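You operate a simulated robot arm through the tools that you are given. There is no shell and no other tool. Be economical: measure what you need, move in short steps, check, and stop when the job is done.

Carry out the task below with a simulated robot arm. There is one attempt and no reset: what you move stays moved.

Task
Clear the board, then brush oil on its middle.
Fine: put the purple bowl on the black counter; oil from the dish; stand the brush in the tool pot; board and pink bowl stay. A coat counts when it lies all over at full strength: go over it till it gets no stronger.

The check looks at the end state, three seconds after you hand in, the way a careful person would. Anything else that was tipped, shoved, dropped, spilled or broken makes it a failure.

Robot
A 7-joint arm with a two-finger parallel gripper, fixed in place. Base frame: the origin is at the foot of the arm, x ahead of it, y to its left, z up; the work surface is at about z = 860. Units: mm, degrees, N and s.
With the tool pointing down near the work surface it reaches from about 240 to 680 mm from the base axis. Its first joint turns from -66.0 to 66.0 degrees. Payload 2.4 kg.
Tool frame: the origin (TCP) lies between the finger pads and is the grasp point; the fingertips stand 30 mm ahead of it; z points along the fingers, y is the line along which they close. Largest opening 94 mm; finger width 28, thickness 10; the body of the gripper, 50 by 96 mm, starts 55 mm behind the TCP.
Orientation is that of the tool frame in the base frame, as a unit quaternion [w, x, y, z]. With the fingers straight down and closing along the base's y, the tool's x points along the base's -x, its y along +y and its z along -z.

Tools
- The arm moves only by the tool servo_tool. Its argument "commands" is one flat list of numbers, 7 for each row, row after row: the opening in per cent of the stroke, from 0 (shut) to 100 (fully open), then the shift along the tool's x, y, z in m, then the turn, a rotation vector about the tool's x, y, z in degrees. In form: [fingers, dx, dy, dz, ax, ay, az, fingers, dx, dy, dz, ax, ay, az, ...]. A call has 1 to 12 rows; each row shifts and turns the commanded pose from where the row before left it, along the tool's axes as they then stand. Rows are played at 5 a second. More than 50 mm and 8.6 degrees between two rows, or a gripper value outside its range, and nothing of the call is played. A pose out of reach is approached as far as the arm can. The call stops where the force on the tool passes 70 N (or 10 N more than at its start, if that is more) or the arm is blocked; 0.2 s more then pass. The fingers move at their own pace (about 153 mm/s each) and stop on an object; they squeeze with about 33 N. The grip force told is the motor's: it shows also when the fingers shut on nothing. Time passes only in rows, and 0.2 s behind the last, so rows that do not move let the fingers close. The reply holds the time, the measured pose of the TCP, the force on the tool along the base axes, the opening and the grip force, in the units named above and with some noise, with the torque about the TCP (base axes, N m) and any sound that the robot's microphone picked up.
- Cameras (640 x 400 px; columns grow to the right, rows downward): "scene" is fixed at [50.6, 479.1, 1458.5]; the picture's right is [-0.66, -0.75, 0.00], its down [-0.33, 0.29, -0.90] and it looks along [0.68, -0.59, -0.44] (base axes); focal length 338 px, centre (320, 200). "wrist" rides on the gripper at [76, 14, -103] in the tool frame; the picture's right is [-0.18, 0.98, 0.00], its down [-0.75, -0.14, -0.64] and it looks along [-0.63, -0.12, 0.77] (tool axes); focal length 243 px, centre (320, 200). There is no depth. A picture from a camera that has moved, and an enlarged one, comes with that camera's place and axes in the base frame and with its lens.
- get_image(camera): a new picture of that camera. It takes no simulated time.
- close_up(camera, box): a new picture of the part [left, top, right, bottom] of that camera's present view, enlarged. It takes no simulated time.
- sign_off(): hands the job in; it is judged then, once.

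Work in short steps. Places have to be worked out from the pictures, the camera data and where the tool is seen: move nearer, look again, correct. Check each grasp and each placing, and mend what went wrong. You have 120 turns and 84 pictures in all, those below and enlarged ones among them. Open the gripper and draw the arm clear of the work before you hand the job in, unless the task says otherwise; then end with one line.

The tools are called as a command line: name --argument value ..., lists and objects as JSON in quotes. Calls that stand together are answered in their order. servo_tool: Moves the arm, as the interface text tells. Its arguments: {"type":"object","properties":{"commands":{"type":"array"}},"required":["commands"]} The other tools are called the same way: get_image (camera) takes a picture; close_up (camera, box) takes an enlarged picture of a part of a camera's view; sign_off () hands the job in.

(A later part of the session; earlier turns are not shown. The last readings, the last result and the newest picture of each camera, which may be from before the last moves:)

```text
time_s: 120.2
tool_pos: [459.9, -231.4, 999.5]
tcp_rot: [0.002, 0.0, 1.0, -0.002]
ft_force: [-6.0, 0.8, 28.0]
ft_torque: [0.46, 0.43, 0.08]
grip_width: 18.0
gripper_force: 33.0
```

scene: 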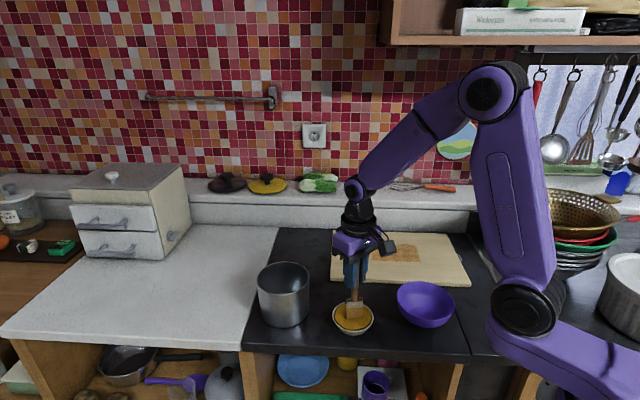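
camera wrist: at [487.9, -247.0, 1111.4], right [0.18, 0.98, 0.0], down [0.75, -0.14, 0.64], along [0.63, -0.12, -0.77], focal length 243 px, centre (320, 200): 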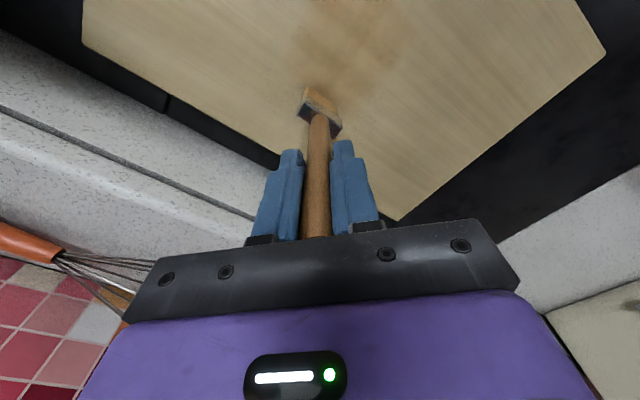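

Contact at 28 N; easing 0.6 mm and running six lanes right to left.

servo_tool --commands '[0, -0.0074, -0.0074, -0.0006, 0, 0, 0, 0, -0.0074, -0.0074, 0, 0, 0, 0, 0, -0.0074, -0.0074, 0, 0, 0, 0, 0, -0.0074, -0.0074, 0, 0, 0, 0, 0, -0.0074, -0.0074, 0, 0, 0, 0, 0, -0.0074, -0.0074, 0, 0, 0, 0, 0, -0.0074, -0.0074, 0, 0, 0, 0, 0, -0.0074, -0.0074, 0, 0, 0, 0, 0, -0.0074, -0.0074, 0, 0, 0, 0, 0, -0.0078, 0.0078, 0.0003, 0, 0, 0, 0, -0.0078, 0.0078, 0, 0, 0, 0]'

servo_tool --commands '[0, 0.0074, 0.0074, 0.0003, 0, 0, 0, 0, 0.0074, 0.0074, 0, 0, 0, 0, 0, 0.0074, 0.0074, 0, 0, 0, 0, 0, 0.0074, 0.0074, 0, 0, 0, 0, 0, 0.0074, 0.0074, 0, 0, 0, 0, 0, 0.0074, 0.0074, 0, 0, 0, 0, 0, 0.0074, 0.0074, 0, 0, 0, 0, 0, 0.0074, 0.0074, 0, 0, 0, 0, 0, 0.0074, 0.0074, 0, 0, 0, 0, 0, -0.0078, 0.0078, 0.0003, 0, 0, 0, 0, -0.0078, 0.0078, 0, 0, 0, 0]'

servo_tool --commands '[0, -0.0074, -0.0074, 0, 0, 0, 0, 0, -0.0074, -0.0074, 0, 0, 0, 0, 0, -0.0074, -0.0074, 0, 0, 0, 0, 0, -0.0074, -0.0074, 0, 0, 0, 0, 0, -0.0074, -0.0074, 0, 0, 0, 0, 0, -0.0074, -0.0074, 0, 0, 0, 0, 0, -0.0074, -0.0074, 0, 0, 0, 0, 0, -0.0074, -0.0074, 0, 0, 0, 0, 0, -0.0074, -0.0074, 0, 0, 0, 0, 0, -0.0078, 0.0078, 0.0003, 0, 0, 0, 0, -0.0078, 0.0078, 0, 0, 0, 0]'

servo_tool --commands '[0, 0.0074, 0.0074, 0, 0, 0, 0, 0, 0.0074, 0.0074, 0, 0, 0, 0, 0, 0.0074, 0.0074, 0, 0, 0, 0, 0, 0.0074, 0.0074, 0, 0, 0, 0, 0, 0.0074, 0.0074, 0, 0, 0, 0, 0, 0.0074, 0.0074, 0, 0, 0, 0, 0, 0.0074, 0.0074, 0, 0, 0, 0, 0, 0.0074, 0.0074, 0, 0, 0, 0, 0, 0.0074, 0.0074, 0, 0, 0, 0, 0, -0.0078, 0.0078, 0.0003, 0, 0, 0, 0, -0.0078, 0.0078, 0, 0, 0, 0]'

servo_tool --commands '[0, -0.0074, -0.0074, 0, 0, 0, 0, 0, -0.0074, -0.0074, 0, 0, 0, 0, 0, -0.0074, -0.0074, 0, 0, 0, 0, 0, -0.0074, -0.0074, 0, 0, 0, 0, 0, -0.0074, -0.0074, 0, 0, 0, 0, 0, -0.0074, -0.0074, 0, 0, 0, 0, 0, -0.0074, -0.0074, 0, 0, 0, 0, 0, -0.0074, -0.0074, 0, 0, 0, 0, 0, -0.0074, -0.0074, 0, 0, 0, 0, 0, -0.0078, 0.0078, 0.0003, 0, 0, 0, 0, -0.0078, 0.0078, 0, 0, 0, 0]'

servo_tool --commands '[0, 0.0074, 0.0074, 0, 0, 0, 0, 0, 0.0074, 0.0074, 0, 0, 0, 0, 0, 0.0074, 0.0074, 0, 0, 0, 0, 0, 0.0074, 0.0074, 0, 0, 0, 0, 0, 0.0074, 0.0074, 0, 0, 0, 0, 0, 0.0074, 0.0074, 0, 0, 0, 0, 0, 0.0074, 0.0074, 0, 0, 0, 0, 0, 0.0074, 0.0074, 0, 0, 0, 0, 0, 0.0074, 0.0074, 0, 0, 0, 0]'

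close_up --camera "scene" --box '[370, 220, 440, 280]'

```text
time_s: 122.6
tool_pos: [542.0, -283.3, 1000.1]
tcp_rot: [-0.001, -0.001, 1.0, 0.0]
ft_force: [0.4, 1.1, -0.2]
ft_torque: [0.0, 0.01, -0.01]
grip_width: 17.8
gripper_force: 33.3
```

```text
time_s: 125.0
tool_pos: [489.7, -201.7, 999.5]
tcp_rot: [0.002, 0.0, 1.0, -0.001]
ft_force: [-3.5, -6.3, 22.8]
ft_torque: [-0.53, 0.27, -0.01]
grip_width: 17.8
gripper_force: 32.6
```

```text
time_s: 127.4
tool_pos: [575.0, -252.0, 997.3]
tcp_rot: [0.0, 0.0, 1.0, -0.001]
ft_force: [0.6, 0.0, -0.4]
ft_torque: [0.03, -0.03, 0.0]
grip_width: 18.0
gripper_force: 33.2
```

```text
time_s: 129.8
tool_pos: [523.1, -170.3, 995.3]
tcp_rot: [0.0, 0.001, 1.0, 0.0]
ft_force: [-5.5, -7.8, 29.3]
ft_torque: [-0.62, 0.51, 0.03]
grip_width: 17.7
gripper_force: 32.9
```

```text
time_s: 132.2
tool_pos: [605.3, -220.6, 995.5]
tcp_rot: [0.001, 0.001, 1.0, 0.0]
ft_force: [0.4, -0.5, -0.5]
ft_torque: [0.06, -0.01, -0.02]
grip_width: 17.7
gripper_force: 32.8
```

```text
time_s: 134.2
tool_pos: [538.2, -154.1, 995.7]
tcp_rot: [0.0, 0.001, 1.0, 0.0]
ft_force: [-0.4, -0.2, -0.1]
ft_torque: [0.0, 0.01, 0.01]
grip_width: 18.0
gripper_force: 32.8
```

```text
6.67 times, centred on (405, 250) of scene
camera zoom: at [50.6, 479.1, 1458.5], right [-0.66, -0.75, 0.0], down [-0.33, 0.29, -0.9], along [0.68, -0.59, -0.44], focal length 2253 px, centre (-247, -133)
```

zoom: 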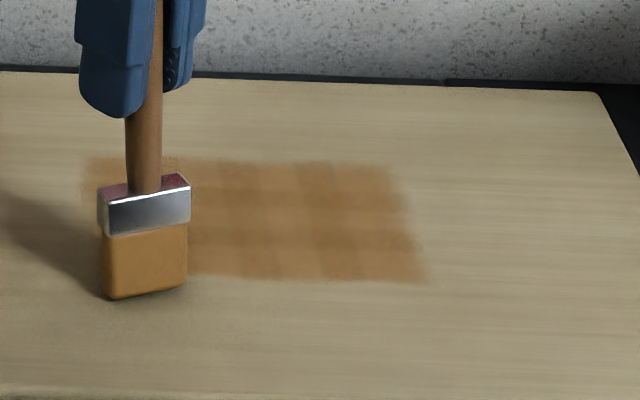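

The brush has rocked slightly in the grip. I'll lift 30 mm and look at both brush and coat.

servo_tool --commands '[0, 0, 0, -0.03, 0, 0, 0, 0, 0.02, 0.03, -0.02, 0, 0, 0, 0, 0.02, 0.03, 0, 0, 0, 0, 0, 0.02, 0.03, 0, 0, 0, 0]'

close_up --camera "scene" --box '[330, 200, 440, 280]'

close_up --camera "wrist" --box '[160, 0, 460, 250]'

```text
time_s: 135.2
tool_pos: [475.3, -62.8, 1047.1]
tcp_rot: [0.001, -0.001, 1.0, 0.0]
ft_force: [-0.5, 0.3, -0.7]
ft_torque: [-0.05, -0.01, 0.01]
grip_width: 18.1
gripper_force: 32.7
```

```text
5.00 times, centred on (385, 240) of scene
camera zoom: at [50.6, 479.1, 1458.5], right [-0.66, -0.75, 0.0], down [-0.33, 0.29, -0.9], along [0.68, -0.59, -0.44], focal length 1690 px, centre (-5, 0)
```

zoom: 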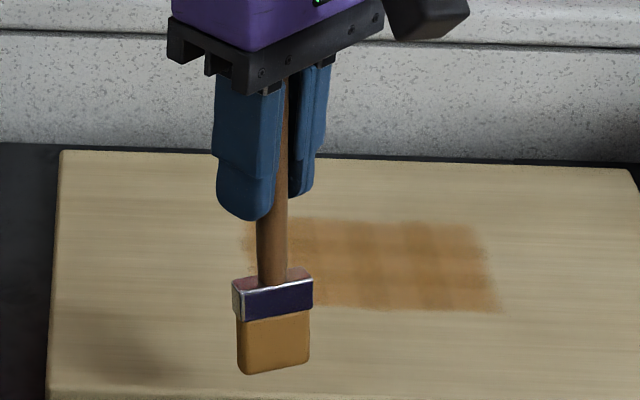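

```text
1.60 times, centred on (310, 125) of wrist
camera zoom: at [397.2, -48.9, 1149.2], right [0.18, 0.98, 0.0], down [0.75, -0.14, 0.64], along [0.63, -0.12, -0.77], focal length 388 px, centre (336, 320)
```

zoom: 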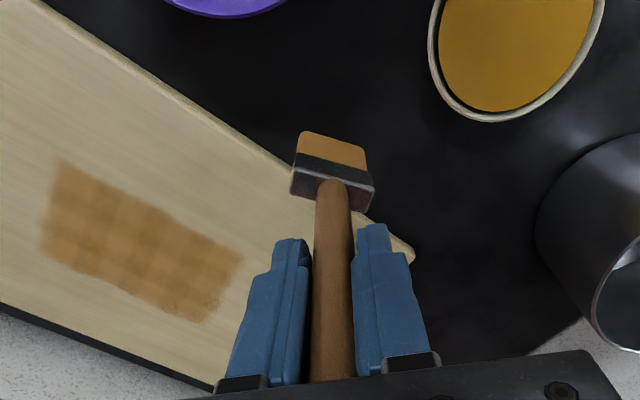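

The wrist view shows the patch well; the brush has just twisted ~16° about its own axis, which is harmless. Zooming on the coat to judge evenness.

close_up --camera "wrist" --box '[160, 80, 290, 170]'

```text
4.44 times, centred on (225, 125) of wrist
camera zoom: at [397.2, -48.9, 1149.2], right [0.18, 0.98, 0.0], down [0.75, -0.14, 0.64], along [0.63, -0.12, -0.77], focal length 1078 px, centre (742, 533)
```

zoom: 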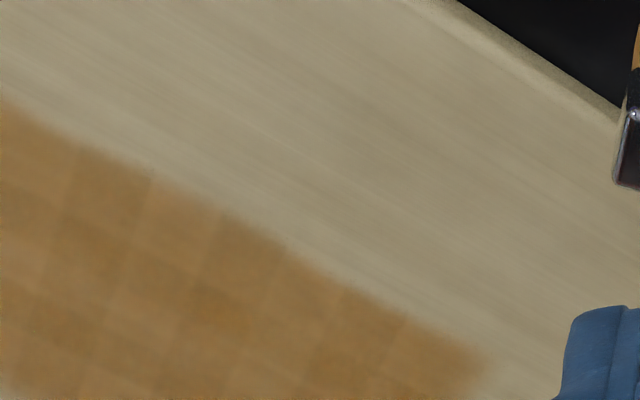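

The coat still shows a slight chequer of lighter cells, so it needs more. Dipping again.

servo_tool --commands '[0, 0.0153, 0.0363, 0, 0, 0, 0, 0, 0.0153, 0.0363, 0, 0, 0, 0, 0, 0.0153, 0.0363, 0, 0, 0, 0, 0, 0, 0, 0.025, 0, 0, 0, 0, 0, 0, 0.015, 0, 0, 0, 0, 0, 0, 0.004, 0, 0, 0]'

servo_tool --commands '[0, 0, 0, 0.001, 0, 0, 0, 0, 0, 0, 0.001, 0, 0, 0]'

```text
time_s: 136.6
tool_pos: [431.7, 47.0, 1001.9]
tcp_rot: [0.0, 0.001, 1.0, 0.0]
ft_force: [0.1, -0.2, -0.9]
ft_torque: [0.03, 0.02, -0.02]
grip_width: 17.6
gripper_force: 33.0
```

```text
time_s: 137.2
tool_pos: [431.8, 48.1, 1001.8]
tcp_rot: [0.0, 0.001, 1.0, 0.0]
ft_force: [-3.9, -1.1, 17.6]
ft_torque: [0.16, 0.49, 0.09]
grip_width: 17.9
gripper_force: 33.5
```

Contact. Moving to a lane set offset by half a lane, starting at (466,-225).

servo_tool --commands '[0, 0, 0, -0.015, 0, 0, 0, 0, 0, 0, -0.045, 0, 0, 0, 0, -0.0051, -0.0389, 0, 0, 0, 0, 0, -0.0051, -0.0389, 0, 0, 0, 0, 0, -0.0051, -0.0389, 0, 0, 0, 0, 0, -0.0051, -0.0389, 0, 0, 0, 0, 0, -0.0051, -0.0389, 0, 0, 0, 0, 0, -0.0051, -0.0389, 0, 0, 0, 0, 0, -0.0051, -0.0389, 0, 0, 0, 0, 0, 0, 0, 0.045, 0, 0, 0, 0, 0, 0, 0.016, 0, 0, 0]'

servo_tool --commands '[0, 0, 0, 0.002, 0, 0, 0, 0, 0, 0, 0.0015, 0, 0, 0, 0, 0, 0, 0.001, 0, 0, 0]'

```text
time_s: 139.6
tool_pos: [467.5, -225.4, 997.4]
tcp_rot: [0.0, 0.0, 1.0, -0.001]
ft_force: [-0.5, -0.9, -0.7]
ft_torque: [-0.01, -0.01, -0.01]
grip_width: 17.8
gripper_force: 33.1
```

```text
time_s: 140.4
tool_pos: [468.2, -225.7, 995.5]
tcp_rot: [0.001, 0.001, 1.0, -0.001]
ft_force: [1.0, 1.4, 5.5]
ft_torque: [0.19, -0.03, -0.04]
grip_width: 17.8
gripper_force: 32.3
```

servo_tool --commands '[0, -0.0074, -0.0074, 0.0006, 0, 0, 0, 0, -0.0074, -0.0074, 0, 0, 0, 0, 0, -0.0074, -0.0074, 0, 0, 0, 0, 0, -0.0074, -0.0074, 0, 0, 0, 0, 0, -0.0074, -0.0074, 0, 0, 0, 0, 0, -0.0074, -0.0074, 0, 0, 0, 0, 0, -0.0074, -0.0074, 0, 0, 0, 0, 0, -0.0074, -0.0074, 0, 0, 0, 0, 0, -0.0074, -0.0074, 0, 0, 0, 0, 0, -0.0078, 0.0078, 0.0002, 0, 0, 0, 0, -0.0078, 0.0078, 0, 0, 0, 0]'

servo_tool --commands '[0, 0.0074, 0.0074, 0.0002, 0, 0, 0, 0, 0.0074, 0.0074, 0, 0, 0, 0, 0, 0.0074, 0.0074, 0, 0, 0, 0, 0, 0.0074, 0.0074, 0, 0, 0, 0, 0, 0.0074, 0.0074, 0, 0, 0, 0, 0, 0.0074, 0.0074, 0, 0, 0, 0, 0, 0.0074, 0.0074, 0, 0, 0, 0, 0, 0.0074, 0.0074, 0, 0, 0, 0, 0, 0.0074, 0.0074, 0, 0, 0, 0, 0, -0.0078, 0.0078, 0.0003, 0, 0, 0, 0, -0.0078, 0.0078, 0, 0, 0, 0]'

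servo_tool --commands '[0, -0.0074, -0.0074, 0, 0, 0, 0, 0, -0.0074, -0.0074, 0, 0, 0, 0, 0, -0.0074, -0.0074, 0, 0, 0, 0, 0, -0.0074, -0.0074, 0, 0, 0, 0, 0, -0.0074, -0.0074, 0, 0, 0, 0, 0, -0.0074, -0.0074, 0, 0, 0, 0, 0, -0.0074, -0.0074, 0, 0, 0, 0, 0, -0.0074, -0.0074, 0, 0, 0, 0, 0, -0.0074, -0.0074, 0, 0, 0, 0, 0, -0.0078, 0.0078, 0.0003, 0, 0, 0, 0, -0.0078, 0.0078, 0, 0, 0, 0]'

servo_tool --commands '[0, 0.0074, 0.0074, 0.0002, 0, 0, 0, 0, 0.0074, 0.0074, 0, 0, 0, 0, 0, 0.0074, 0.0074, 0, 0, 0, 0, 0, 0.0074, 0.0074, 0, 0, 0, 0, 0, 0.0074, 0.0074, 0, 0, 0, 0, 0, 0.0074, 0.0074, 0, 0, 0, 0, 0, 0.0074, 0.0074, 0, 0, 0, 0, 0, 0.0074, 0.0074, 0, 0, 0, 0, 0, 0.0074, 0.0074, 0, 0, 0, 0, 0, -0.0078, 0.0078, 0.0003, 0, 0, 0, 0, -0.0078, 0.0078, 0, 0, 0, 0]'

servo_tool --commands '[0, -0.0074, -0.0074, 0.0002, 0, 0, 0, 0, -0.0074, -0.0074, 0, 0, 0, 0, 0, -0.0074, -0.0074, 0, 0, 0, 0, 0, -0.0074, -0.0074, 0, 0, 0, 0, 0, -0.0074, -0.0074, 0, 0, 0, 0, 0, -0.0074, -0.0074, 0, 0, 0, 0, 0, -0.0074, -0.0074, 0, 0, 0, 0, 0, -0.0074, -0.0074, 0, 0, 0, 0, 0, -0.0074, -0.0074, 0, 0, 0, 0]'

close_up --camera "scene" --box '[370, 220, 440, 280]'

```text
time_s: 142.8
tool_pos: [549.9, -279.5, 994.4]
tcp_rot: [0.001, 0.002, 1.0, -0.002]
ft_force: [-2.4, -7.1, 18.6]
ft_torque: [-0.47, 0.63, 0.11]
grip_width: 18.3
gripper_force: 32.8
```

```text
time_s: 145.2
tool_pos: [496.9, -195.0, 993.1]
tcp_rot: [-0.002, 0.0, 1.0, 0.0]
ft_force: [-7.3, -7.0, 23.8]
ft_torque: [-0.4, 1.11, 0.18]
grip_width: 18.0
gripper_force: 32.8
```

```text
time_s: 147.6
tool_pos: [580.2, -248.2, 995.2]
tcp_rot: [0.0, -0.001, 1.0, 0.0]
ft_force: [-0.7, 0.1, -0.6]
ft_torque: [0.02, -0.01, 0.01]
grip_width: 17.8
gripper_force: 32.8
```

```text
time_s: 150.0
tool_pos: [530.5, -163.8, 993.0]
tcp_rot: [0.0, 0.001, 1.0, 0.0]
ft_force: [-0.3, -0.6, 2.8]
ft_torque: [-0.05, 0.1, 0.03]
grip_width: 18.2
gripper_force: 33.0
```

```text
time_s: 152.0
tool_pos: [597.9, -230.7, 992.3]
tcp_rot: [0.0, 0.0, 1.0, -0.001]
ft_force: [-3.0, 2.9, 12.4]
ft_torque: [0.59, 0.57, 0.01]
grip_width: 17.7
gripper_force: 33.0
```

```text
6.67 times, centred on (405, 250) of scene
camera zoom: at [50.3, 479.2, 1458.4], right [-0.66, -0.75, 0.0], down [-0.33, 0.29, -0.9], along [0.68, -0.59, -0.44], focal length 2253 px, centre (-247, -133)
```

zoom: 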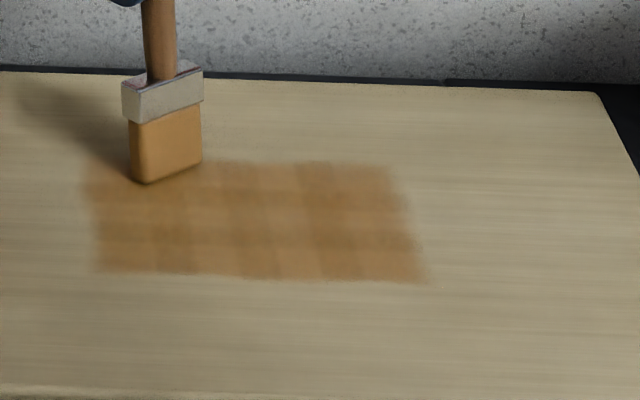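

The brush has twisted further in the grip. I'll lift, turn the tool 45° about its axis to realign the head (and my stroke axes) with the board, and view from the wrist.

servo_tool --commands '[0, 0, 0, -0.02, 0, 0, 0, 0, 0, 0, -0.02, 0, 0, 7.5, 0, 0, 0, 0, 0, 0, 7.5, 0, 0, 0, 0, 0, 0, 7.5, 0, 0, 0, 0, 0, 0, 7.5, 0, 0, 0, 0, 0, 0, 7.5, 0, 0, 0, 0, 0, 0, 7.5, 0, 0, 0, 0, 0, 0, 0]'

get_image --camera "wrist"

close_up --camera "scene" --box '[370, 220, 440, 280]'

```text
time_s: 153.8
tool_pos: [598.5, -232.4, 1032.8]
tcp_rot: [0.0, 0.384, 0.923, 0.0]
ft_force: [1.2, -0.7, -0.1]
ft_torque: [-0.01, 0.01, 0.01]
grip_width: 17.8
gripper_force: 33.1
```

```text
19 pictures are left
camera wrist: at [551.8, -168.7, 1135.6], right [0.83, 0.56, 0.0], down [0.43, -0.63, 0.64], along [0.36, -0.53, -0.77], focal length 243 px, centre (320, 200)
```

wrist: 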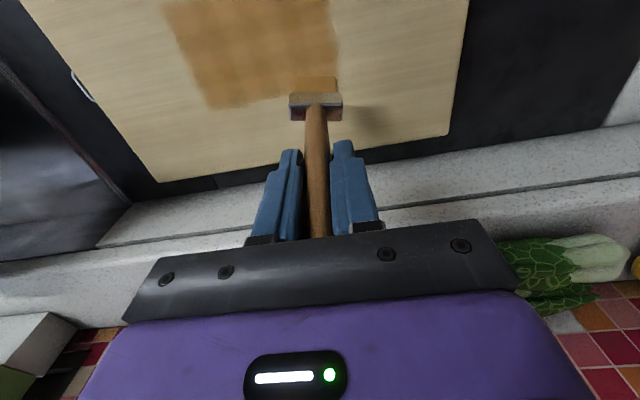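

```text
6.67 times, centred on (405, 250) of scene
camera zoom: at [50.6, 479.1, 1458.5], right [-0.66, -0.75, 0.0], down [-0.33, 0.29, -0.9], along [0.68, -0.59, -0.44], focal length 2253 px, centre (-247, -133)
```

zoom: 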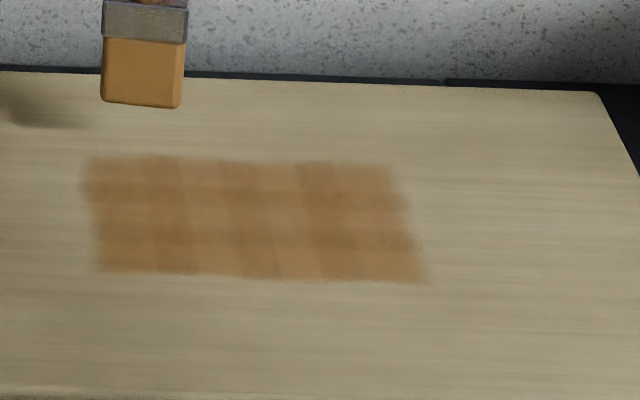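

Clean baseline of the coat: even except for a faint regular plaid. I'll make one more complete pass with the still-loaded brush and compare with this picture.

servo_tool --commands '[0, 0, 0.008, 0.025, 0, 0, 0, 0, 0, 0, 0.012, 0, 0, 0, 0, 0, 0, 0.002, 0, 0, 0, 0, 0, 0, 0.001, 0, 0, 0]'

```text
time_s: 154.8
tool_pos: [603.9, -225.3, 992.7]
tcp_rot: [0.001, 0.383, 0.924, -0.001]
ft_force: [-1.8, 0.5, 5.6]
ft_torque: [0.28, 0.13, 0.02]
grip_width: 18.0
gripper_force: 33.4
```

servo_tool --commands '[0, 0.0105, 0, 0.0006, 0, 0, 0, 0, 0.0105, 0, 0, 0, 0, 0, 0, 0.0105, 0, 0, 0, 0, 0, 0, 0.0105, 0, 0, 0, 0, 0, 0, 0.0105, 0, 0, 0, 0, 0, 0, 0.0105, 0, 0, 0, 0, 0, 0, 0.0105, 0, 0, 0, 0, 0, 0, 0.0105, 0, 0, 0, 0, 0, 0, 0.0105, 0, 0, 0, 0, 0, 0, 0, -0.011, 0.0002, 0, 0, 0, 0, 0, -0.011, 0, 0, 0, 0]'

servo_tool --commands '[0, -0.0105, 0, 0.0002, 0, 0, 0, 0, -0.0105, 0, 0, 0, 0, 0, 0, -0.0105, 0, 0, 0, 0, 0, 0, -0.0105, 0, 0, 0, 0, 0, 0, -0.0105, 0, 0, 0, 0, 0, 0, -0.0105, 0, 0, 0, 0, 0, 0, -0.0105, 0, 0, 0, 0, 0, 0, -0.0105, 0, 0, 0, 0, 0, 0, -0.0105, 0, 0, 0, 0, 0, 0, 0, -0.011, 0.0002, 0, 0, 0, 0, 0, -0.011, 0, 0, 0, 0]'

servo_tool --commands '[0, 0.0105, 0, 0.0002, 0, 0, 0, 0, 0.0105, 0, 0, 0, 0, 0, 0, 0.0105, 0, 0, 0, 0, 0, 0, 0.0105, 0, 0, 0, 0, 0, 0, 0.0105, 0, 0, 0, 0, 0, 0, 0.0105, 0, 0, 0, 0, 0, 0, 0.0105, 0, 0, 0, 0, 0, 0, 0.0105, 0, 0, 0, 0, 0, 0, 0.0105, 0, 0, 0, 0, 0, 0, 0, -0.011, 0.0002, 0, 0, 0, 0, 0, -0.011, 0, 0, 0, 0]'

servo_tool --commands '[0, -0.0105, 0, 0.0002, 0, 0, 0, 0, -0.0105, 0, 0, 0, 0, 0, 0, -0.0105, 0, 0, 0, 0, 0, 0, -0.0105, 0, 0, 0, 0, 0, 0, -0.0105, 0, 0, 0, 0, 0, 0, -0.0105, 0, 0, 0, 0, 0, 0, -0.0105, 0, 0, 0, 0, 0, 0, -0.0105, 0, 0, 0, 0, 0, 0, -0.0105, 0, 0, 0, 0, 0, 0, 0, -0.011, 0.0002, 0, 0, 0, 0, 0, -0.011, 0, 0, 0, 0]'

servo_tool --commands '[0, 0.0105, 0, 0.0002, 0, 0, 0, 0, 0.0105, 0, 0, 0, 0, 0, 0, 0.0105, 0, 0, 0, 0, 0, 0, 0.0105, 0, 0, 0, 0, 0, 0, 0.0105, 0, 0, 0, 0, 0, 0, 0.0105, 0, 0, 0, 0, 0, 0, 0.0105, 0, 0, 0, 0, 0, 0, 0.0105, 0, 0, 0, 0, 0, 0, 0.0105, 0, 0, 0, 0, 0, 0, 0, -0.01, 0.0002, 0, 0, 0, 0, 0, -0.009, 0, 0, 0, 0]'

servo_tool --commands '[0, -0.0105, 0, 0.0002, 0, 0, 0, 0, -0.0105, 0, 0, 0, 0, 0, 0, -0.0105, 0, 0, 0, 0, 0, 0, -0.0105, 0, 0, 0, 0, 0, 0, -0.0105, 0, 0, 0, 0, 0, 0, -0.0105, 0, 0, 0, 0, 0, 0, -0.0105, 0, 0, 0, 0, 0, 0, -0.0105, 0, 0, 0, 0, 0, 0, -0.0105, 0, 0, 0, 0, 0]'

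servo_tool --commands '[0, 0, 0, -0.02, 0, 0, 0, 0, 0, 0, -0.03, 0, 0, 0, 0, -0.02, 0, -0.03, 0, 0, 0]'

close_up --camera "scene" --box '[370, 220, 440, 280]'

```text
time_s: 157.2
tool_pos: [522.9, -174.3, 993.5]
tcp_rot: [0.001, 0.382, 0.924, 0.001]
ft_force: [5.8, 11.0, 30.6]
ft_torque: [1.8, -0.8, -0.11]
grip_width: 18.3
gripper_force: 32.8
```

```text
time_s: 159.6
tool_pos: [570.9, -257.1, 991.3]
tcp_rot: [0.0, 0.383, 0.924, -0.001]
ft_force: [0.1, -0.4, -0.3]
ft_torque: [0.01, 0.02, 0.02]
grip_width: 18.7
gripper_force: 33.3
```

```text
time_s: 162.0
tool_pos: [490.3, -204.2, 991.4]
tcp_rot: [0.001, 0.383, 0.924, 0.0]
ft_force: [1.7, 2.4, 7.2]
ft_torque: [0.44, -0.16, -0.06]
grip_width: 18.4
gripper_force: 33.5
```

```text
time_s: 164.4
tool_pos: [540.5, -288.8, 991.8]
tcp_rot: [0.001, 0.383, 0.924, 0.0]
ft_force: [3.9, 1.9, 11.1]
ft_torque: [0.54, -0.36, -0.09]
grip_width: 19.0
gripper_force: 33.1
```

```text
time_s: 166.8
tool_pos: [461.6, -231.2, 991.2]
tcp_rot: [0.0, 0.382, 0.924, 0.001]
ft_force: [7.3, 9.5, 30.4]
ft_torque: [1.54, -0.49, -0.24]
grip_width: 18.6
gripper_force: 33.6
```

```text
time_s: 168.8
tool_pos: [527.4, -300.7, 990.0]
tcp_rot: [0.0, 0.382, 0.924, 0.0]
ft_force: [-3.6, 4.6, 15.5]
ft_torque: [0.88, 0.58, -0.02]
grip_width: 19.3
gripper_force: 32.6
```

```text
time_s: 169.6
tool_pos: [542.8, -317.1, 1071.3]
tcp_rot: [0.0, 0.383, 0.924, 0.0]
ft_force: [0.2, 0.8, -0.3]
ft_torque: [0.0, 0.02, -0.01]
grip_width: 19.1
gripper_force: 33.4
```

```text
6.67 times, centred on (405, 250) of scene
camera zoom: at [50.6, 479.1, 1458.5], right [-0.66, -0.75, 0.0], down [-0.33, 0.29, -0.9], along [0.68, -0.59, -0.44], focal length 2253 px, centre (-247, -133)
```

zoom: 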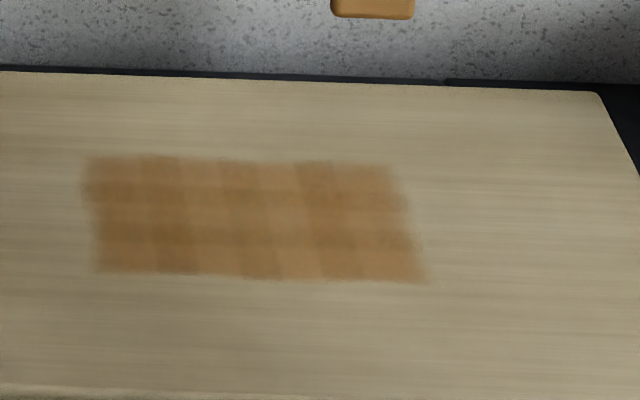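

The plaid has been at the same places since the first stroke, so it looks like part of the wood/coat texture, and the coat changed hardly at all. To be sure of saturation I'll do one more dip and full pass.

servo_tool --commands '[0, 0.0374, 0.01964, 0, 0, 0, 0, 0, 0.0374, 0.01964, 0, 0, 0, 0, 0, 0.0374, 0.01964, 0, 0, 0, 0, 0, 0.0374, 0.01964, 0, 0, 0, 0, 0, 0.0374, 0.01964, 0, 0, 0, 0, 0, 0.0374, 0.01964, 0, 0, 0, 0, 0, 0.0374, 0.01964, 0, 0, 0, 0, 0, 0.0374, 0.01964, 0, 0, 0, 0, 0, 0.0374, 0.01964, 0, 0, 0, 0, 0, 0, 0, 0.035, 0, 0, 0, 0, 0, 0, 0.025, 0, 0, 0]'

close_up --camera "scene" --box '[310, 250, 410, 340]'

```text
time_s: 172.0
tool_pos: [426.6, 49.7, 1011.2]
tcp_rot: [0.0, 0.383, 0.924, 0.0]
ft_force: [0.7, -1.0, -0.5]
ft_torque: [-0.01, -0.04, 0.01]
grip_width: 18.8
gripper_force: 32.8
```

```text
4.44 times, centred on (360, 295) of scene
camera zoom: at [50.6, 479.1, 1458.5], right [-0.66, -0.75, 0.0], down [-0.33, 0.29, -0.9], along [0.68, -0.59, -0.44], focal length 1502 px, centre (142, -222)
```

zoom: 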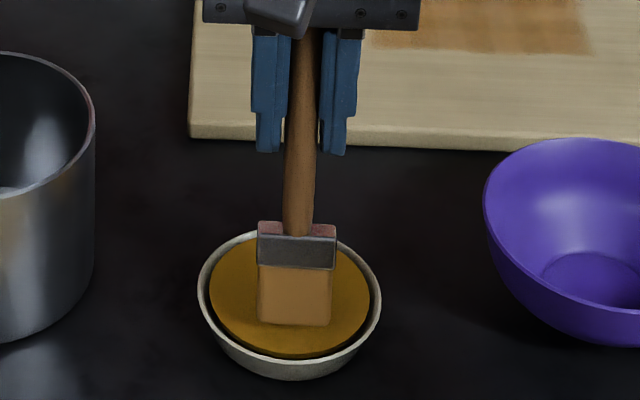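

The tip appears to lie towards the camera, so the brush may have pivoted in the pads. Checking from the wrist before dipping.

get_image --camera "wrist"

```text
15 pictures are left
camera wrist: at [381.9, 111.5, 1113.8], right [0.83, 0.56, 0.0], down [0.43, -0.63, 0.64], along [0.36, -0.53, -0.77], focal length 243 px, centre (320, 200)
```

wrist: 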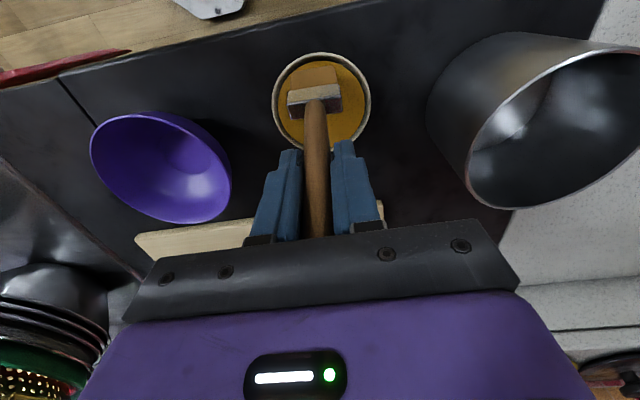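

The brush has pivoted about 20° in the pads (tip towards the camera). I'll raise a bit and tilt the tool back to bring the brush upright.

servo_tool --commands '[0, 0, 0, -0.02, 0, 0, 0, 0, 0, 0, 0, 0, -7, 0, 0, 0, 0, 0, 0, -7, 0, 0, 0, 0, 0, 0, -6, 0]'

close_up --camera "scene" --box '[290, 220, 430, 340]'

```text
time_s: 173.0
tool_pos: [427.2, 47.1, 1029.6]
tcp_rot: [0.161, 0.377, 0.91, -0.066]
ft_force: [0.2, -0.4, -0.5]
ft_torque: [0.0, -0.05, -0.02]
grip_width: 18.9
gripper_force: 33.0
```

```text
3.33 times, centred on (360, 280) of scene
camera zoom: at [50.6, 479.1, 1458.5], right [-0.66, -0.75, 0.0], down [-0.33, 0.29, -0.9], along [0.68, -0.59, -0.44], focal length 1126 px, centre (187, -67)
```

zoom: 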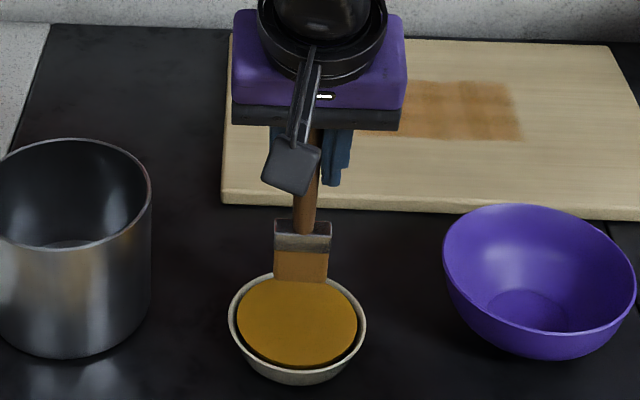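

The brush is upright again, over the oil. Lowering straight down into contact.

servo_tool --commands '[0, 0.00513, 0, 0.0141, 0, 0, 0, 0, 0.00239, 0, 0.00658, 0, 0, 0, 0, 0.00103, 0, 0.00282, 0, 0, 0]'

servo_tool --commands '[0, 0.00034, 0, 0.00094, 0, 0, 0, 0, 0.00034, 0, 0.00094, 0, 0, 0]'

```text
time_s: 173.8
tool_pos: [427.6, 47.6, 1004.1]
tcp_rot: [0.161, 0.376, 0.91, -0.066]
ft_force: [0.0, -0.2, -0.8]
ft_torque: [0.01, 0.03, 0.02]
grip_width: 18.7
gripper_force: 32.7
```

```text
time_s: 174.4
tool_pos: [427.7, 46.6, 1002.8]
tcp_rot: [0.16, 0.376, 0.91, -0.066]
ft_force: [-0.3, -0.1, 0.1]
ft_torque: [0.01, 0.01, -0.01]
grip_width: 18.5
gripper_force: 33.0
```

servo_tool --commands '[0, 0.00034, 0, 0.00094, 0, 0, 0, 0, 0.00034, 0, 0.00094, 0, 0, 0, 0, 0.00034, 0, 0.00094, 0, 0, 0]'

```text
time_s: 175.2
tool_pos: [428.4, 47.5, 998.7]
tcp_rot: [0.16, 0.376, 0.91, -0.066]
ft_force: [-3.2, 1.6, 7.6]
ft_torque: [0.04, 0.35, -0.05]
grip_width: 18.5
gripper_force: 33.3
```

Contact. A tiny press more, lift, and carry to the board; this time I'll stroke along the board so the brush can't pivot in the pads.

servo_tool --commands '[0, 0.0002, 0, 0.0006, 0, 0, 0, 0, -0.00513, 0, -0.0141, 0, 0, 0, 0, -0.0154, 0, -0.0423, 0, 0, 0, 0, -0.03014, -0.0251, 0.01097, 0, 0, 0, 0, -0.03014, -0.0251, 0.01097, 0, 0, 0, 0, -0.03014, -0.0251, 0.01097, 0, 0, 0, 0, -0.03014, -0.0251, 0.01097, 0, 0, 0, 0, -0.03014, -0.0251, 0.01097, 0, 0, 0, 0, -0.03014, -0.0251, 0.01097, 0, 0, 0, 0, -0.03014, -0.0251, 0.01097, 0, 0, 0, 0, 0.0154, 0, 0.0423, 0, 0, 0]'

servo_tool --commands '[0, 0.00342, 0, 0.0094, 0, 0, 0, 0, 0.0017, 0, 0.0047, 0, 0, 0, 0, 0.00068, 0, 0.0019, 0, 0, 0]'

```text
time_s: 177.6
tool_pos: [459.7, -234.6, 1011.4]
tcp_rot: [0.16, 0.377, 0.91, -0.066]
ft_force: [0.2, 0.4, 0.1]
ft_torque: [0.02, -0.03, 0.0]
grip_width: 18.3
gripper_force: 33.1
```

```text
time_s: 178.4
tool_pos: [462.4, -235.3, 996.3]
tcp_rot: [0.161, 0.377, 0.91, -0.067]
ft_force: [0.1, 0.0, 0.3]
ft_torque: [-0.04, -0.02, -0.02]
grip_width: 18.6
gripper_force: 33.0
```

servo_tool --commands '[0, 0.00068, 0, 0.0019, 0, 0, 0, 0, 0.00034, 0, 0.00094, 0, 0, 0]'

```text
time_s: 179.0
tool_pos: [463.0, -234.8, 994.2]
tcp_rot: [0.161, 0.377, 0.91, -0.067]
ft_force: [-1.5, 2.8, 8.8]
ft_torque: [0.14, 0.17, 0.0]
grip_width: 18.4
gripper_force: 32.9
```

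Contact 9 N. Stroking along the board's length, stepping 14 mm per lane.

servo_tool --commands '[0, 0.0001, 0.0108, 0.0004, 0, 0, 0, 0, 0, 0.0108, 0, 0, 0, 0, 0, 0, 0.0108, 0, 0, 0, 0, 0, 0, 0.0108, 0, 0, 0, 0, 0, 0, 0.0108, 0, 0, 0, 0, 0, 0, 0.0108, 0, 0, 0, 0, 0, 0, 0.0108, 0, 0, 0, 0, 0, 0, 0.0108, 0, 0, 0, 0, 0, 0, 0.0108, 0, 0, 0, 0, 0, 0, 0.0108, 0, 0, 0, 0, 0, -0.0132, 0, 0.005, 0, 0, 0]'

servo_tool --commands '[0, 0, -0.0108, 0, 0, 0, 0, 0, 0, -0.0108, 0, 0, 0, 0, 0, 0, -0.0108, 0, 0, 0, 0, 0, 0, -0.0108, 0, 0, 0, 0, 0, 0, -0.0108, 0, 0, 0, 0, 0, 0, -0.0108, 0, 0, 0, 0, 0, 0, -0.0108, 0, 0, 0, 0, 0, 0, -0.0108, 0, 0, 0, 0, 0, 0, -0.0108, 0, 0, 0, 0, 0, 0, -0.0108, 0, 0, 0, 0, 0, -0.0132, 0, 0.005, 0, 0, 0]'

servo_tool --commands '[0, 0, 0.0108, 0, 0, 0, 0, 0, 0, 0.0108, 0, 0, 0, 0, 0, 0, 0.0108, 0, 0, 0, 0, 0, 0, 0.0108, 0, 0, 0, 0, 0, 0, 0.0108, 0, 0, 0, 0, 0, 0, 0.0108, 0, 0, 0, 0, 0, 0, 0.0108, 0, 0, 0, 0, 0, 0, 0.0108, 0, 0, 0, 0, 0, 0, 0.0108, 0, 0, 0, 0, 0, 0, 0.0108, 0, 0, 0, 0, 0, -0.0132, 0, 0.005, 0, 0, 0]'

servo_tool --commands '[0, 0, -0.0108, 0, 0, 0, 0, 0, 0, -0.0108, 0, 0, 0, 0, 0, 0, -0.0108, 0, 0, 0, 0, 0, 0, -0.0108, 0, 0, 0, 0, 0, 0, -0.0108, 0, 0, 0, 0, 0, 0, -0.0108, 0, 0, 0, 0, 0, 0, -0.0108, 0, 0, 0, 0, 0, 0, -0.0108, 0, 0, 0, 0, 0, 0, -0.0108, 0, 0, 0, 0, 0, 0, -0.0108, 0, 0, 0, 0, 0, -0.0132, 0, 0.005, 0, 0, 0]'

close_up --camera "scene" --box '[370, 220, 440, 280]'

```text
time_s: 181.4
tool_pos: [548.7, -168.2, 996.0]
tcp_rot: [0.161, 0.376, 0.91, -0.066]
ft_force: [0.1, -0.5, 0.1]
ft_torque: [0.0, 0.02, -0.01]
grip_width: 18.3
gripper_force: 33.1
```

```text
time_s: 183.8
tool_pos: [480.2, -253.7, 994.0]
tcp_rot: [0.158, 0.378, 0.91, -0.067]
ft_force: [-4.6, 2.7, 13.8]
ft_torque: [0.2, 0.54, -0.04]
grip_width: 18.1
gripper_force: 33.2
```

```text
time_s: 186.2
tool_pos: [567.4, -187.6, 993.6]
tcp_rot: [0.16, 0.376, 0.91, -0.065]
ft_force: [-2.9, 5.8, 13.7]
ft_torque: [0.49, 0.26, -0.02]
grip_width: 18.1
gripper_force: 32.8
```

```text
time_s: 188.6
tool_pos: [500.3, -276.3, 993.3]
tcp_rot: [0.16, 0.377, 0.91, -0.067]
ft_force: [-6.9, 9.1, 34.4]
ft_torque: [0.7, 0.93, -0.06]
grip_width: 18.5
gripper_force: 33.5
```

```text
6.67 times, centred on (405, 250) of scene
camera zoom: at [49.8, 479.6, 1458.3], right [-0.66, -0.75, 0.0], down [-0.33, 0.29, -0.9], along [0.68, -0.59, -0.44], focal length 2253 px, centre (-247, -133)
```

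zoom: 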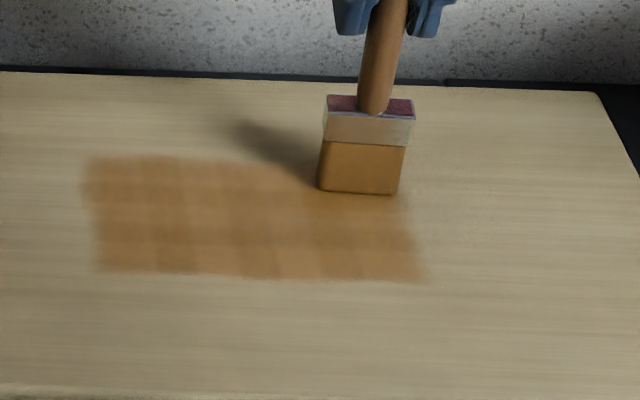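

Continuing the remaining three lanes to the far edge, easing pressure slightly.

servo_tool --commands '[0, 0, 0.0108, -0.0005, 0, 0, 0, 0, 0, 0.0108, 0, 0, 0, 0, 0, 0, 0.0108, 0, 0, 0, 0, 0, 0, 0.0108, 0, 0, 0, 0, 0, 0, 0.0108, 0, 0, 0, 0, 0, 0, 0.0108, 0, 0, 0, 0, 0, 0, 0.0108, 0, 0, 0, 0, 0, 0, 0.0108, 0, 0, 0, 0, 0, 0, 0.0108, 0, 0, 0, 0, 0, 0, 0.0108, 0, 0, 0, 0, 0, -0.0132, 0, 0.005, 0, 0, 0]'

servo_tool --commands '[0, 0, -0.0108, 0, 0, 0, 0, 0, 0, -0.0108, 0, 0, 0, 0, 0, 0, -0.0108, 0, 0, 0, 0, 0, 0, -0.0108, 0, 0, 0, 0, 0, 0, -0.0108, 0, 0, 0, 0, 0, 0, -0.0108, 0, 0, 0, 0, 0, 0, -0.0108, 0, 0, 0, 0, 0, 0, -0.0108, 0, 0, 0, 0, 0, 0, -0.0108, 0, 0, 0, 0, 0, 0, -0.0108, 0, 0, 0, 0, 0, -0.0132, 0, 0.005, 0, 0, 0]'

servo_tool --commands '[0, 0, 0.0108, 0, 0, 0, 0, 0, 0, 0.0108, 0, 0, 0, 0, 0, 0, 0.0108, 0, 0, 0, 0, 0, 0, 0.0108, 0, 0, 0, 0, 0, 0, 0.0108, 0, 0, 0, 0, 0, 0, 0.0108, 0, 0, 0, 0, 0, 0, 0.0108, 0, 0, 0, 0, 0, 0, 0.0108, 0, 0, 0, 0, 0, 0, 0.0108, 0, 0, 0, 0, 0, 0, 0.0108, 0, 0, 0, 0]'

servo_tool --commands '[0, -0.0068, 0, -0.0188, 0, 0, 0, 0, -0.0137, 0, -0.0376, 0, 0, 0, 0, -0.0137, 0.02, -0.0376, 0, 0, 0]'

close_up --camera "scene" --box '[370, 220, 440, 280]'

```text
time_s: 191.0
tool_pos: [589.1, -205.1, 993.4]
tcp_rot: [0.162, 0.376, 0.91, -0.066]
ft_force: [-4.5, 6.3, 17.8]
ft_torque: [0.48, 0.55, -0.06]
grip_width: 18.3
gripper_force: 33.6
```

```text
time_s: 193.4
tool_pos: [522.7, -296.3, 994.9]
tcp_rot: [0.159, 0.377, 0.91, -0.067]
ft_force: [-3.5, 1.9, 11.3]
ft_torque: [0.12, 0.54, -0.04]
grip_width: 18.2
gripper_force: 32.9
```

```text
time_s: 195.6
tool_pos: [599.4, -220.3, 993.0]
tcp_rot: [0.161, 0.377, 0.91, -0.067]
ft_force: [-3.4, -3.7, 11.2]
ft_torque: [-0.44, 0.34, -0.05]
grip_width: 17.9
gripper_force: 33.2
```

```text
time_s: 196.4
tool_pos: [612.3, -204.6, 1096.1]
tcp_rot: [0.159, 0.376, 0.91, -0.066]
ft_force: [0.0, 0.3, 0.3]
ft_torque: [0.03, 0.02, -0.03]
grip_width: 18.2
gripper_force: 32.8
```

```text
6.67 times, centred on (405, 250) of scene
camera zoom: at [50.6, 479.1, 1458.5], right [-0.66, -0.75, 0.0], down [-0.33, 0.29, -0.9], along [0.68, -0.59, -0.44], focal length 2253 px, centre (-247, -133)
```

zoom: 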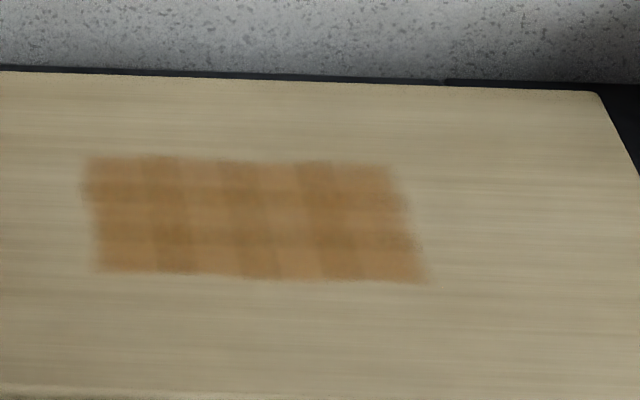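

After a full cross-wise pass the coat is unchanged from the two previous pictures: it's at full strength all over. Now I'll carry the brush above the pot.

servo_tool --commands '[0, -0.0086, 0, -0.0235, 0, 0, 0, 0, 0.0325, 0.02634, -0.01183, 0, 0, 0, 0, 0.0325, 0.02634, -0.01183, 0, 0, 0, 0, 0.0325, 0.02634, -0.01183, 0, 0, 0, 0, 0.0325, 0.02634, -0.01183, 0, 0, 0, 0, 0.0325, 0.02634, -0.01183, 0, 0, 0, 0, 0.0325, 0.02634, -0.01183, 0, 0, 0, 0, 0.0325, 0.02634, -0.01183, 0, 0, 0, 0, 0.0325, 0.02634, -0.01183, 0, 0, 0, 0, 0, 0, 0, 0, 0, 0]'

close_up --camera "scene" --box '[220, 190, 360, 340]'

get_image --camera "wrist"

```text
time_s: 198.6
tool_pos: [569.6, 138.5, 1112.3]
tcp_rot: [0.16, 0.377, 0.91, -0.066]
ft_force: [0.8, -0.1, 0.0]
ft_torque: [0.0, -0.01, 0.01]
grip_width: 18.1
gripper_force: 32.5
```

```text
2.67 times, centred on (290, 265) of scene
camera zoom: at [50.6, 479.1, 1458.5], right [-0.66, -0.75, 0.0], down [-0.33, 0.29, -0.9], along [0.68, -0.59, -0.44], focal length 901 px, centre (400, 27)
```

zoom: 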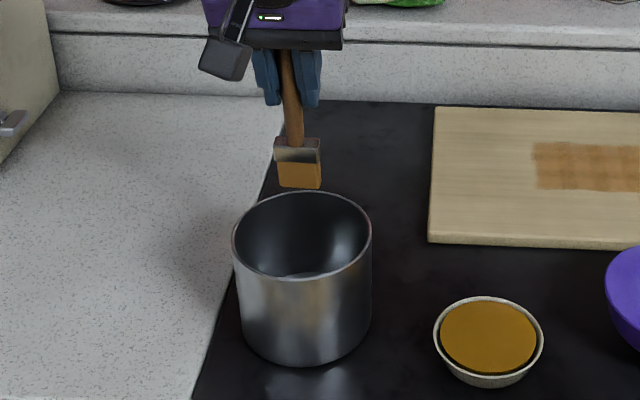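

```text
10 pictures are left
camera wrist: at [501.4, 224.0, 1183.5], right [0.82, 0.57, 0.06], down [0.25, -0.45, 0.86], along [0.52, -0.69, -0.5], focal length 243 px, centre (320, 200)
```

wrist: 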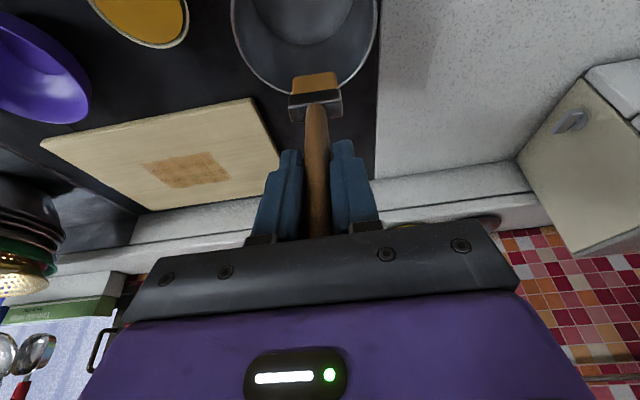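

The brush leans ~7° the other way and its tip is ~20 mm off the pot's centre. I'll correct the tilt by 7°, shift to centre at (561,140), and lower part-way into the pot.

servo_tool --commands '[0, 0, 0, 0, 0, 7, 0, 0, 0.0069, -0.0042, -0.0016, 0, 0, 0, 0, 0.0045, 0, 0.0195, 0, 0, 0, 0, 0, 0, 0, 0, 0, 0]'

close_up --camera "scene" --box '[220, 190, 360, 340]'

close_up --camera "wrist" --box '[200, 0, 440, 150]'

```text
time_s: 199.6
tool_pos: [559.0, 142.6, 1095.7]
tcp_rot: [0.105, 0.38, 0.918, -0.043]
ft_force: [0.7, 0.8, -1.1]
ft_torque: [-0.01, 0.01, -0.01]
grip_width: 18.1
gripper_force: 32.9
```

```text
2.67 times, centred on (290, 265) of scene
camera zoom: at [50.6, 479.1, 1458.5], right [-0.66, -0.75, 0.0], down [-0.33, 0.29, -0.9], along [0.68, -0.59, -0.44], focal length 901 px, centre (400, 27)
```

zoom: 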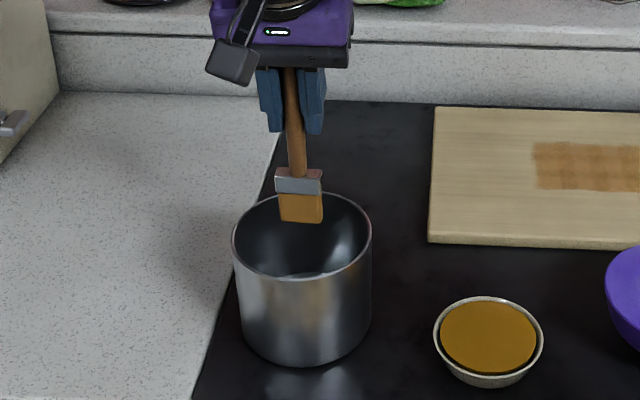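

```text
2.67 times, centred on (320, 75) of wrist
camera zoom: at [498.5, 221.2, 1178.8], right [0.82, 0.57, 0.04], down [0.32, -0.52, 0.8], along [0.47, -0.64, -0.61], focal length 647 px, centre (320, 533)
```

zoom: 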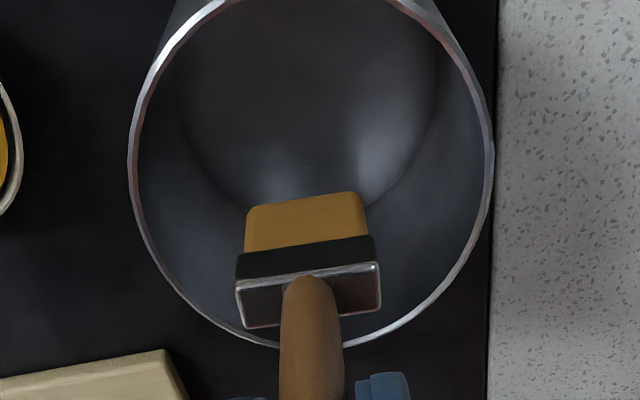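

Brush is upright and centred over the pot. Lowering 90 mm.

servo_tool --commands '[0, 0.0045, 0, 0.0195, 0, 0, 0, 0, 0.0045, 0, 0.0195, 0, 0, 0, 0, 0.0045, 0, 0.0195, 0, 0, 0, 0, 0.0045, 0, 0.0195, 0, 0, 0, 0, 0.00225, 0, 0.00974, 0, 0, 0]'

servo_tool --commands '[0, 0.0009, 0, 0.0039, 0, 0, 0, 0, 0.00068, 0, 0.0029, 0, 0, 0, 0, 0.00045, 0, 0.00195, 0, 0, 0]'

```text
time_s: 200.8
tool_pos: [558.9, 142.2, 1007.1]
tcp_rot: [0.104, 0.381, 0.918, -0.043]
ft_force: [-0.6, 0.3, -1.3]
ft_torque: [0.02, 0.0, -0.02]
grip_width: 18.0
gripper_force: 32.8
```

```text
time_s: 201.6
tool_pos: [557.9, 141.0, 999.0]
tcp_rot: [0.105, 0.38, 0.918, -0.043]
ft_force: [-0.5, -1.0, 0.3]
ft_torque: [-0.02, 0.05, -0.01]
grip_width: 18.1
gripper_force: 33.1
```

servo_tool --commands '[0, 0.0009, 0, 0.0039, 0, 0, 0, 0, 0.00045, 0, 0.00195, 0, 0, 0, 0, 0.00045, 0, 0.00195, 0, 0, 0]'

servo_tool --commands '[0, 0.00034, 0, 0.0015, 0, 0, 0, 0, 0.00034, 0, 0.0015, 0, 0, 0]'

```text
time_s: 202.4
tool_pos: [557.7, 141.6, 991.6]
tcp_rot: [0.105, 0.38, 0.918, -0.042]
ft_force: [-0.4, 0.1, 0.4]
ft_torque: [-0.02, 0.02, -0.04]
grip_width: 17.9
gripper_force: 32.7
```

```text
time_s: 203.0
tool_pos: [556.3, 140.7, 990.0]
tcp_rot: [0.105, 0.38, 0.918, -0.043]
ft_force: [0.4, -0.2, 0.1]
ft_torque: [-0.01, 0.02, -0.01]
grip_width: 18.1
gripper_force: 32.7
```

servo_tool --commands '[0, 0.00034, 0, 0.0015, 0, 0, 0, 0, 0.00034, 0, 0.0015, 0, 0, 0]'

servo_tool --commands '[0, 0.00023, 0, 0.001, 0, 0, 0, 0, 0.00023, 0, 0.001, 0, 0, 0]'

close_up --camera "scene" --box '[230, 220, 340, 340]'

```text
time_s: 203.6
tool_pos: [556.8, 140.9, 985.6]
tcp_rot: [0.105, 0.38, 0.918, -0.042]
ft_force: [-3.1, 1.3, 8.4]
ft_torque: [0.15, 0.36, 0.0]
grip_width: 18.1
gripper_force: 33.0
```

```text
time_s: 204.2
tool_pos: [558.4, 142.1, 985.6]
tcp_rot: [0.107, 0.38, 0.918, -0.042]
ft_force: [-8.3, 2.3, 39.5]
ft_torque: [0.26, 1.31, -0.04]
grip_width: 18.1
gripper_force: 33.3
```

```text
3.33 times, centred on (285, 280) of scene
camera zoom: at [49.6, 478.9, 1458.6], right [-0.66, -0.75, 0.0], down [-0.33, 0.29, -0.9], along [0.68, -0.59, -0.44], focal length 1126 px, centre (437, -67)
```

zoom: 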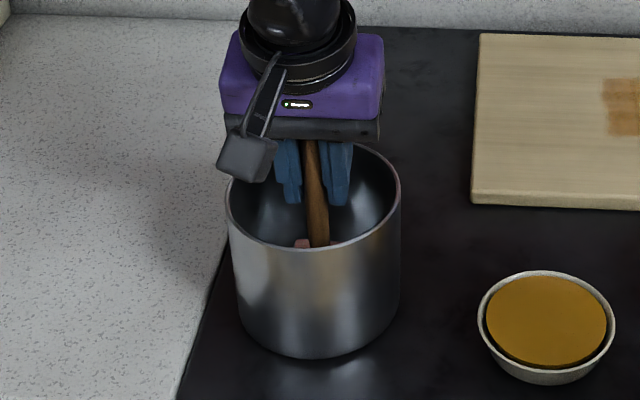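

The brush rests on the pot's bottom. Easing pressure, then opening gently and withdrawing along the tool axis.

servo_tool --commands '[0, -0.0004, 0, -0.0018, 0, 0, 0, 24, 0, 0, 0, 0, 0, 0, 30, 0, 0, 0, 0, 0, 0, 45, 0, 0, 0, 0, 0, 0, 50, 0, 0, 0, 0, 0, 0]'

close_up --camera "wrist" --box '[180, 50, 460, 250]'

```text
time_s: 205.4
tool_pos: [558.9, 141.9, 985.1]
tcp_rot: [0.104, 0.38, 0.918, -0.043]
ft_force: [0.0, 0.8, 19.4]
ft_torque: [0.05, 0.08, 0.01]
grip_width: 46.8
gripper_force: 0.0
```

```text
2.00 times, centred on (320, 150) of wrist
camera zoom: at [497.2, 219.5, 1067.4], right [0.82, 0.57, 0.04], down [0.32, -0.52, 0.8], along [0.47, -0.64, -0.6], focal length 485 px, centre (320, 300)
```

zoom: 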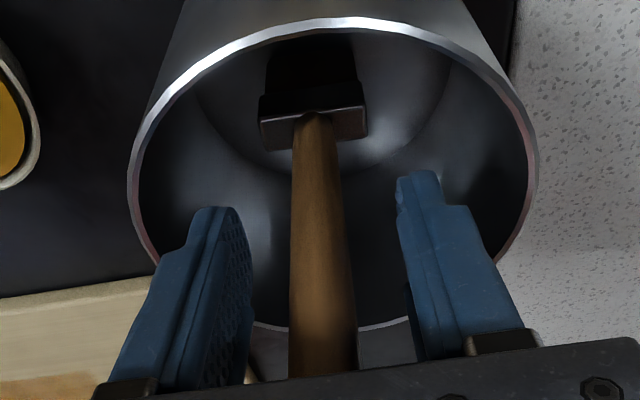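

Fingers are clear, and the remaining push is the handle's end against the palm. Withdrawing straight back.

servo_tool --commands '[50, 0, 0, -0.01, 0, 0, 0, 50, 0, 0, -0.025, 0, 0, 0, 50, 0, 0, -0.035, 0, 0, 0, 50, 0, 0, -0.04, 0, 0, 0, 50, 0, 0, -0.04, 0, 0, 0, 50, 0, 0, -0.03, 0, 0, 0]'

close_up --camera "scene" --box '[230, 200, 350, 340]'

```text
time_s: 206.8
tool_pos: [527.0, 171.0, 1160.6]
tcp_rot: [0.104, 0.379, 0.918, -0.043]
ft_force: [0.4, 0.1, 1.2]
ft_torque: [0.0, 0.01, 0.0]
grip_width: 46.9
gripper_force: 0.0
```

```text
2.86 times, centred on (290, 270) of scene
camera zoom: at [50.6, 479.1, 1458.5], right [-0.66, -0.75, 0.0], down [-0.33, 0.29, -0.9], along [0.68, -0.59, -0.44], focal length 966 px, centre (406, 0)
```

zoom: 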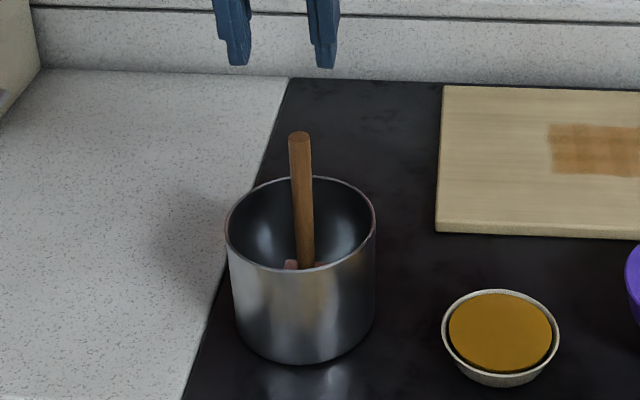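

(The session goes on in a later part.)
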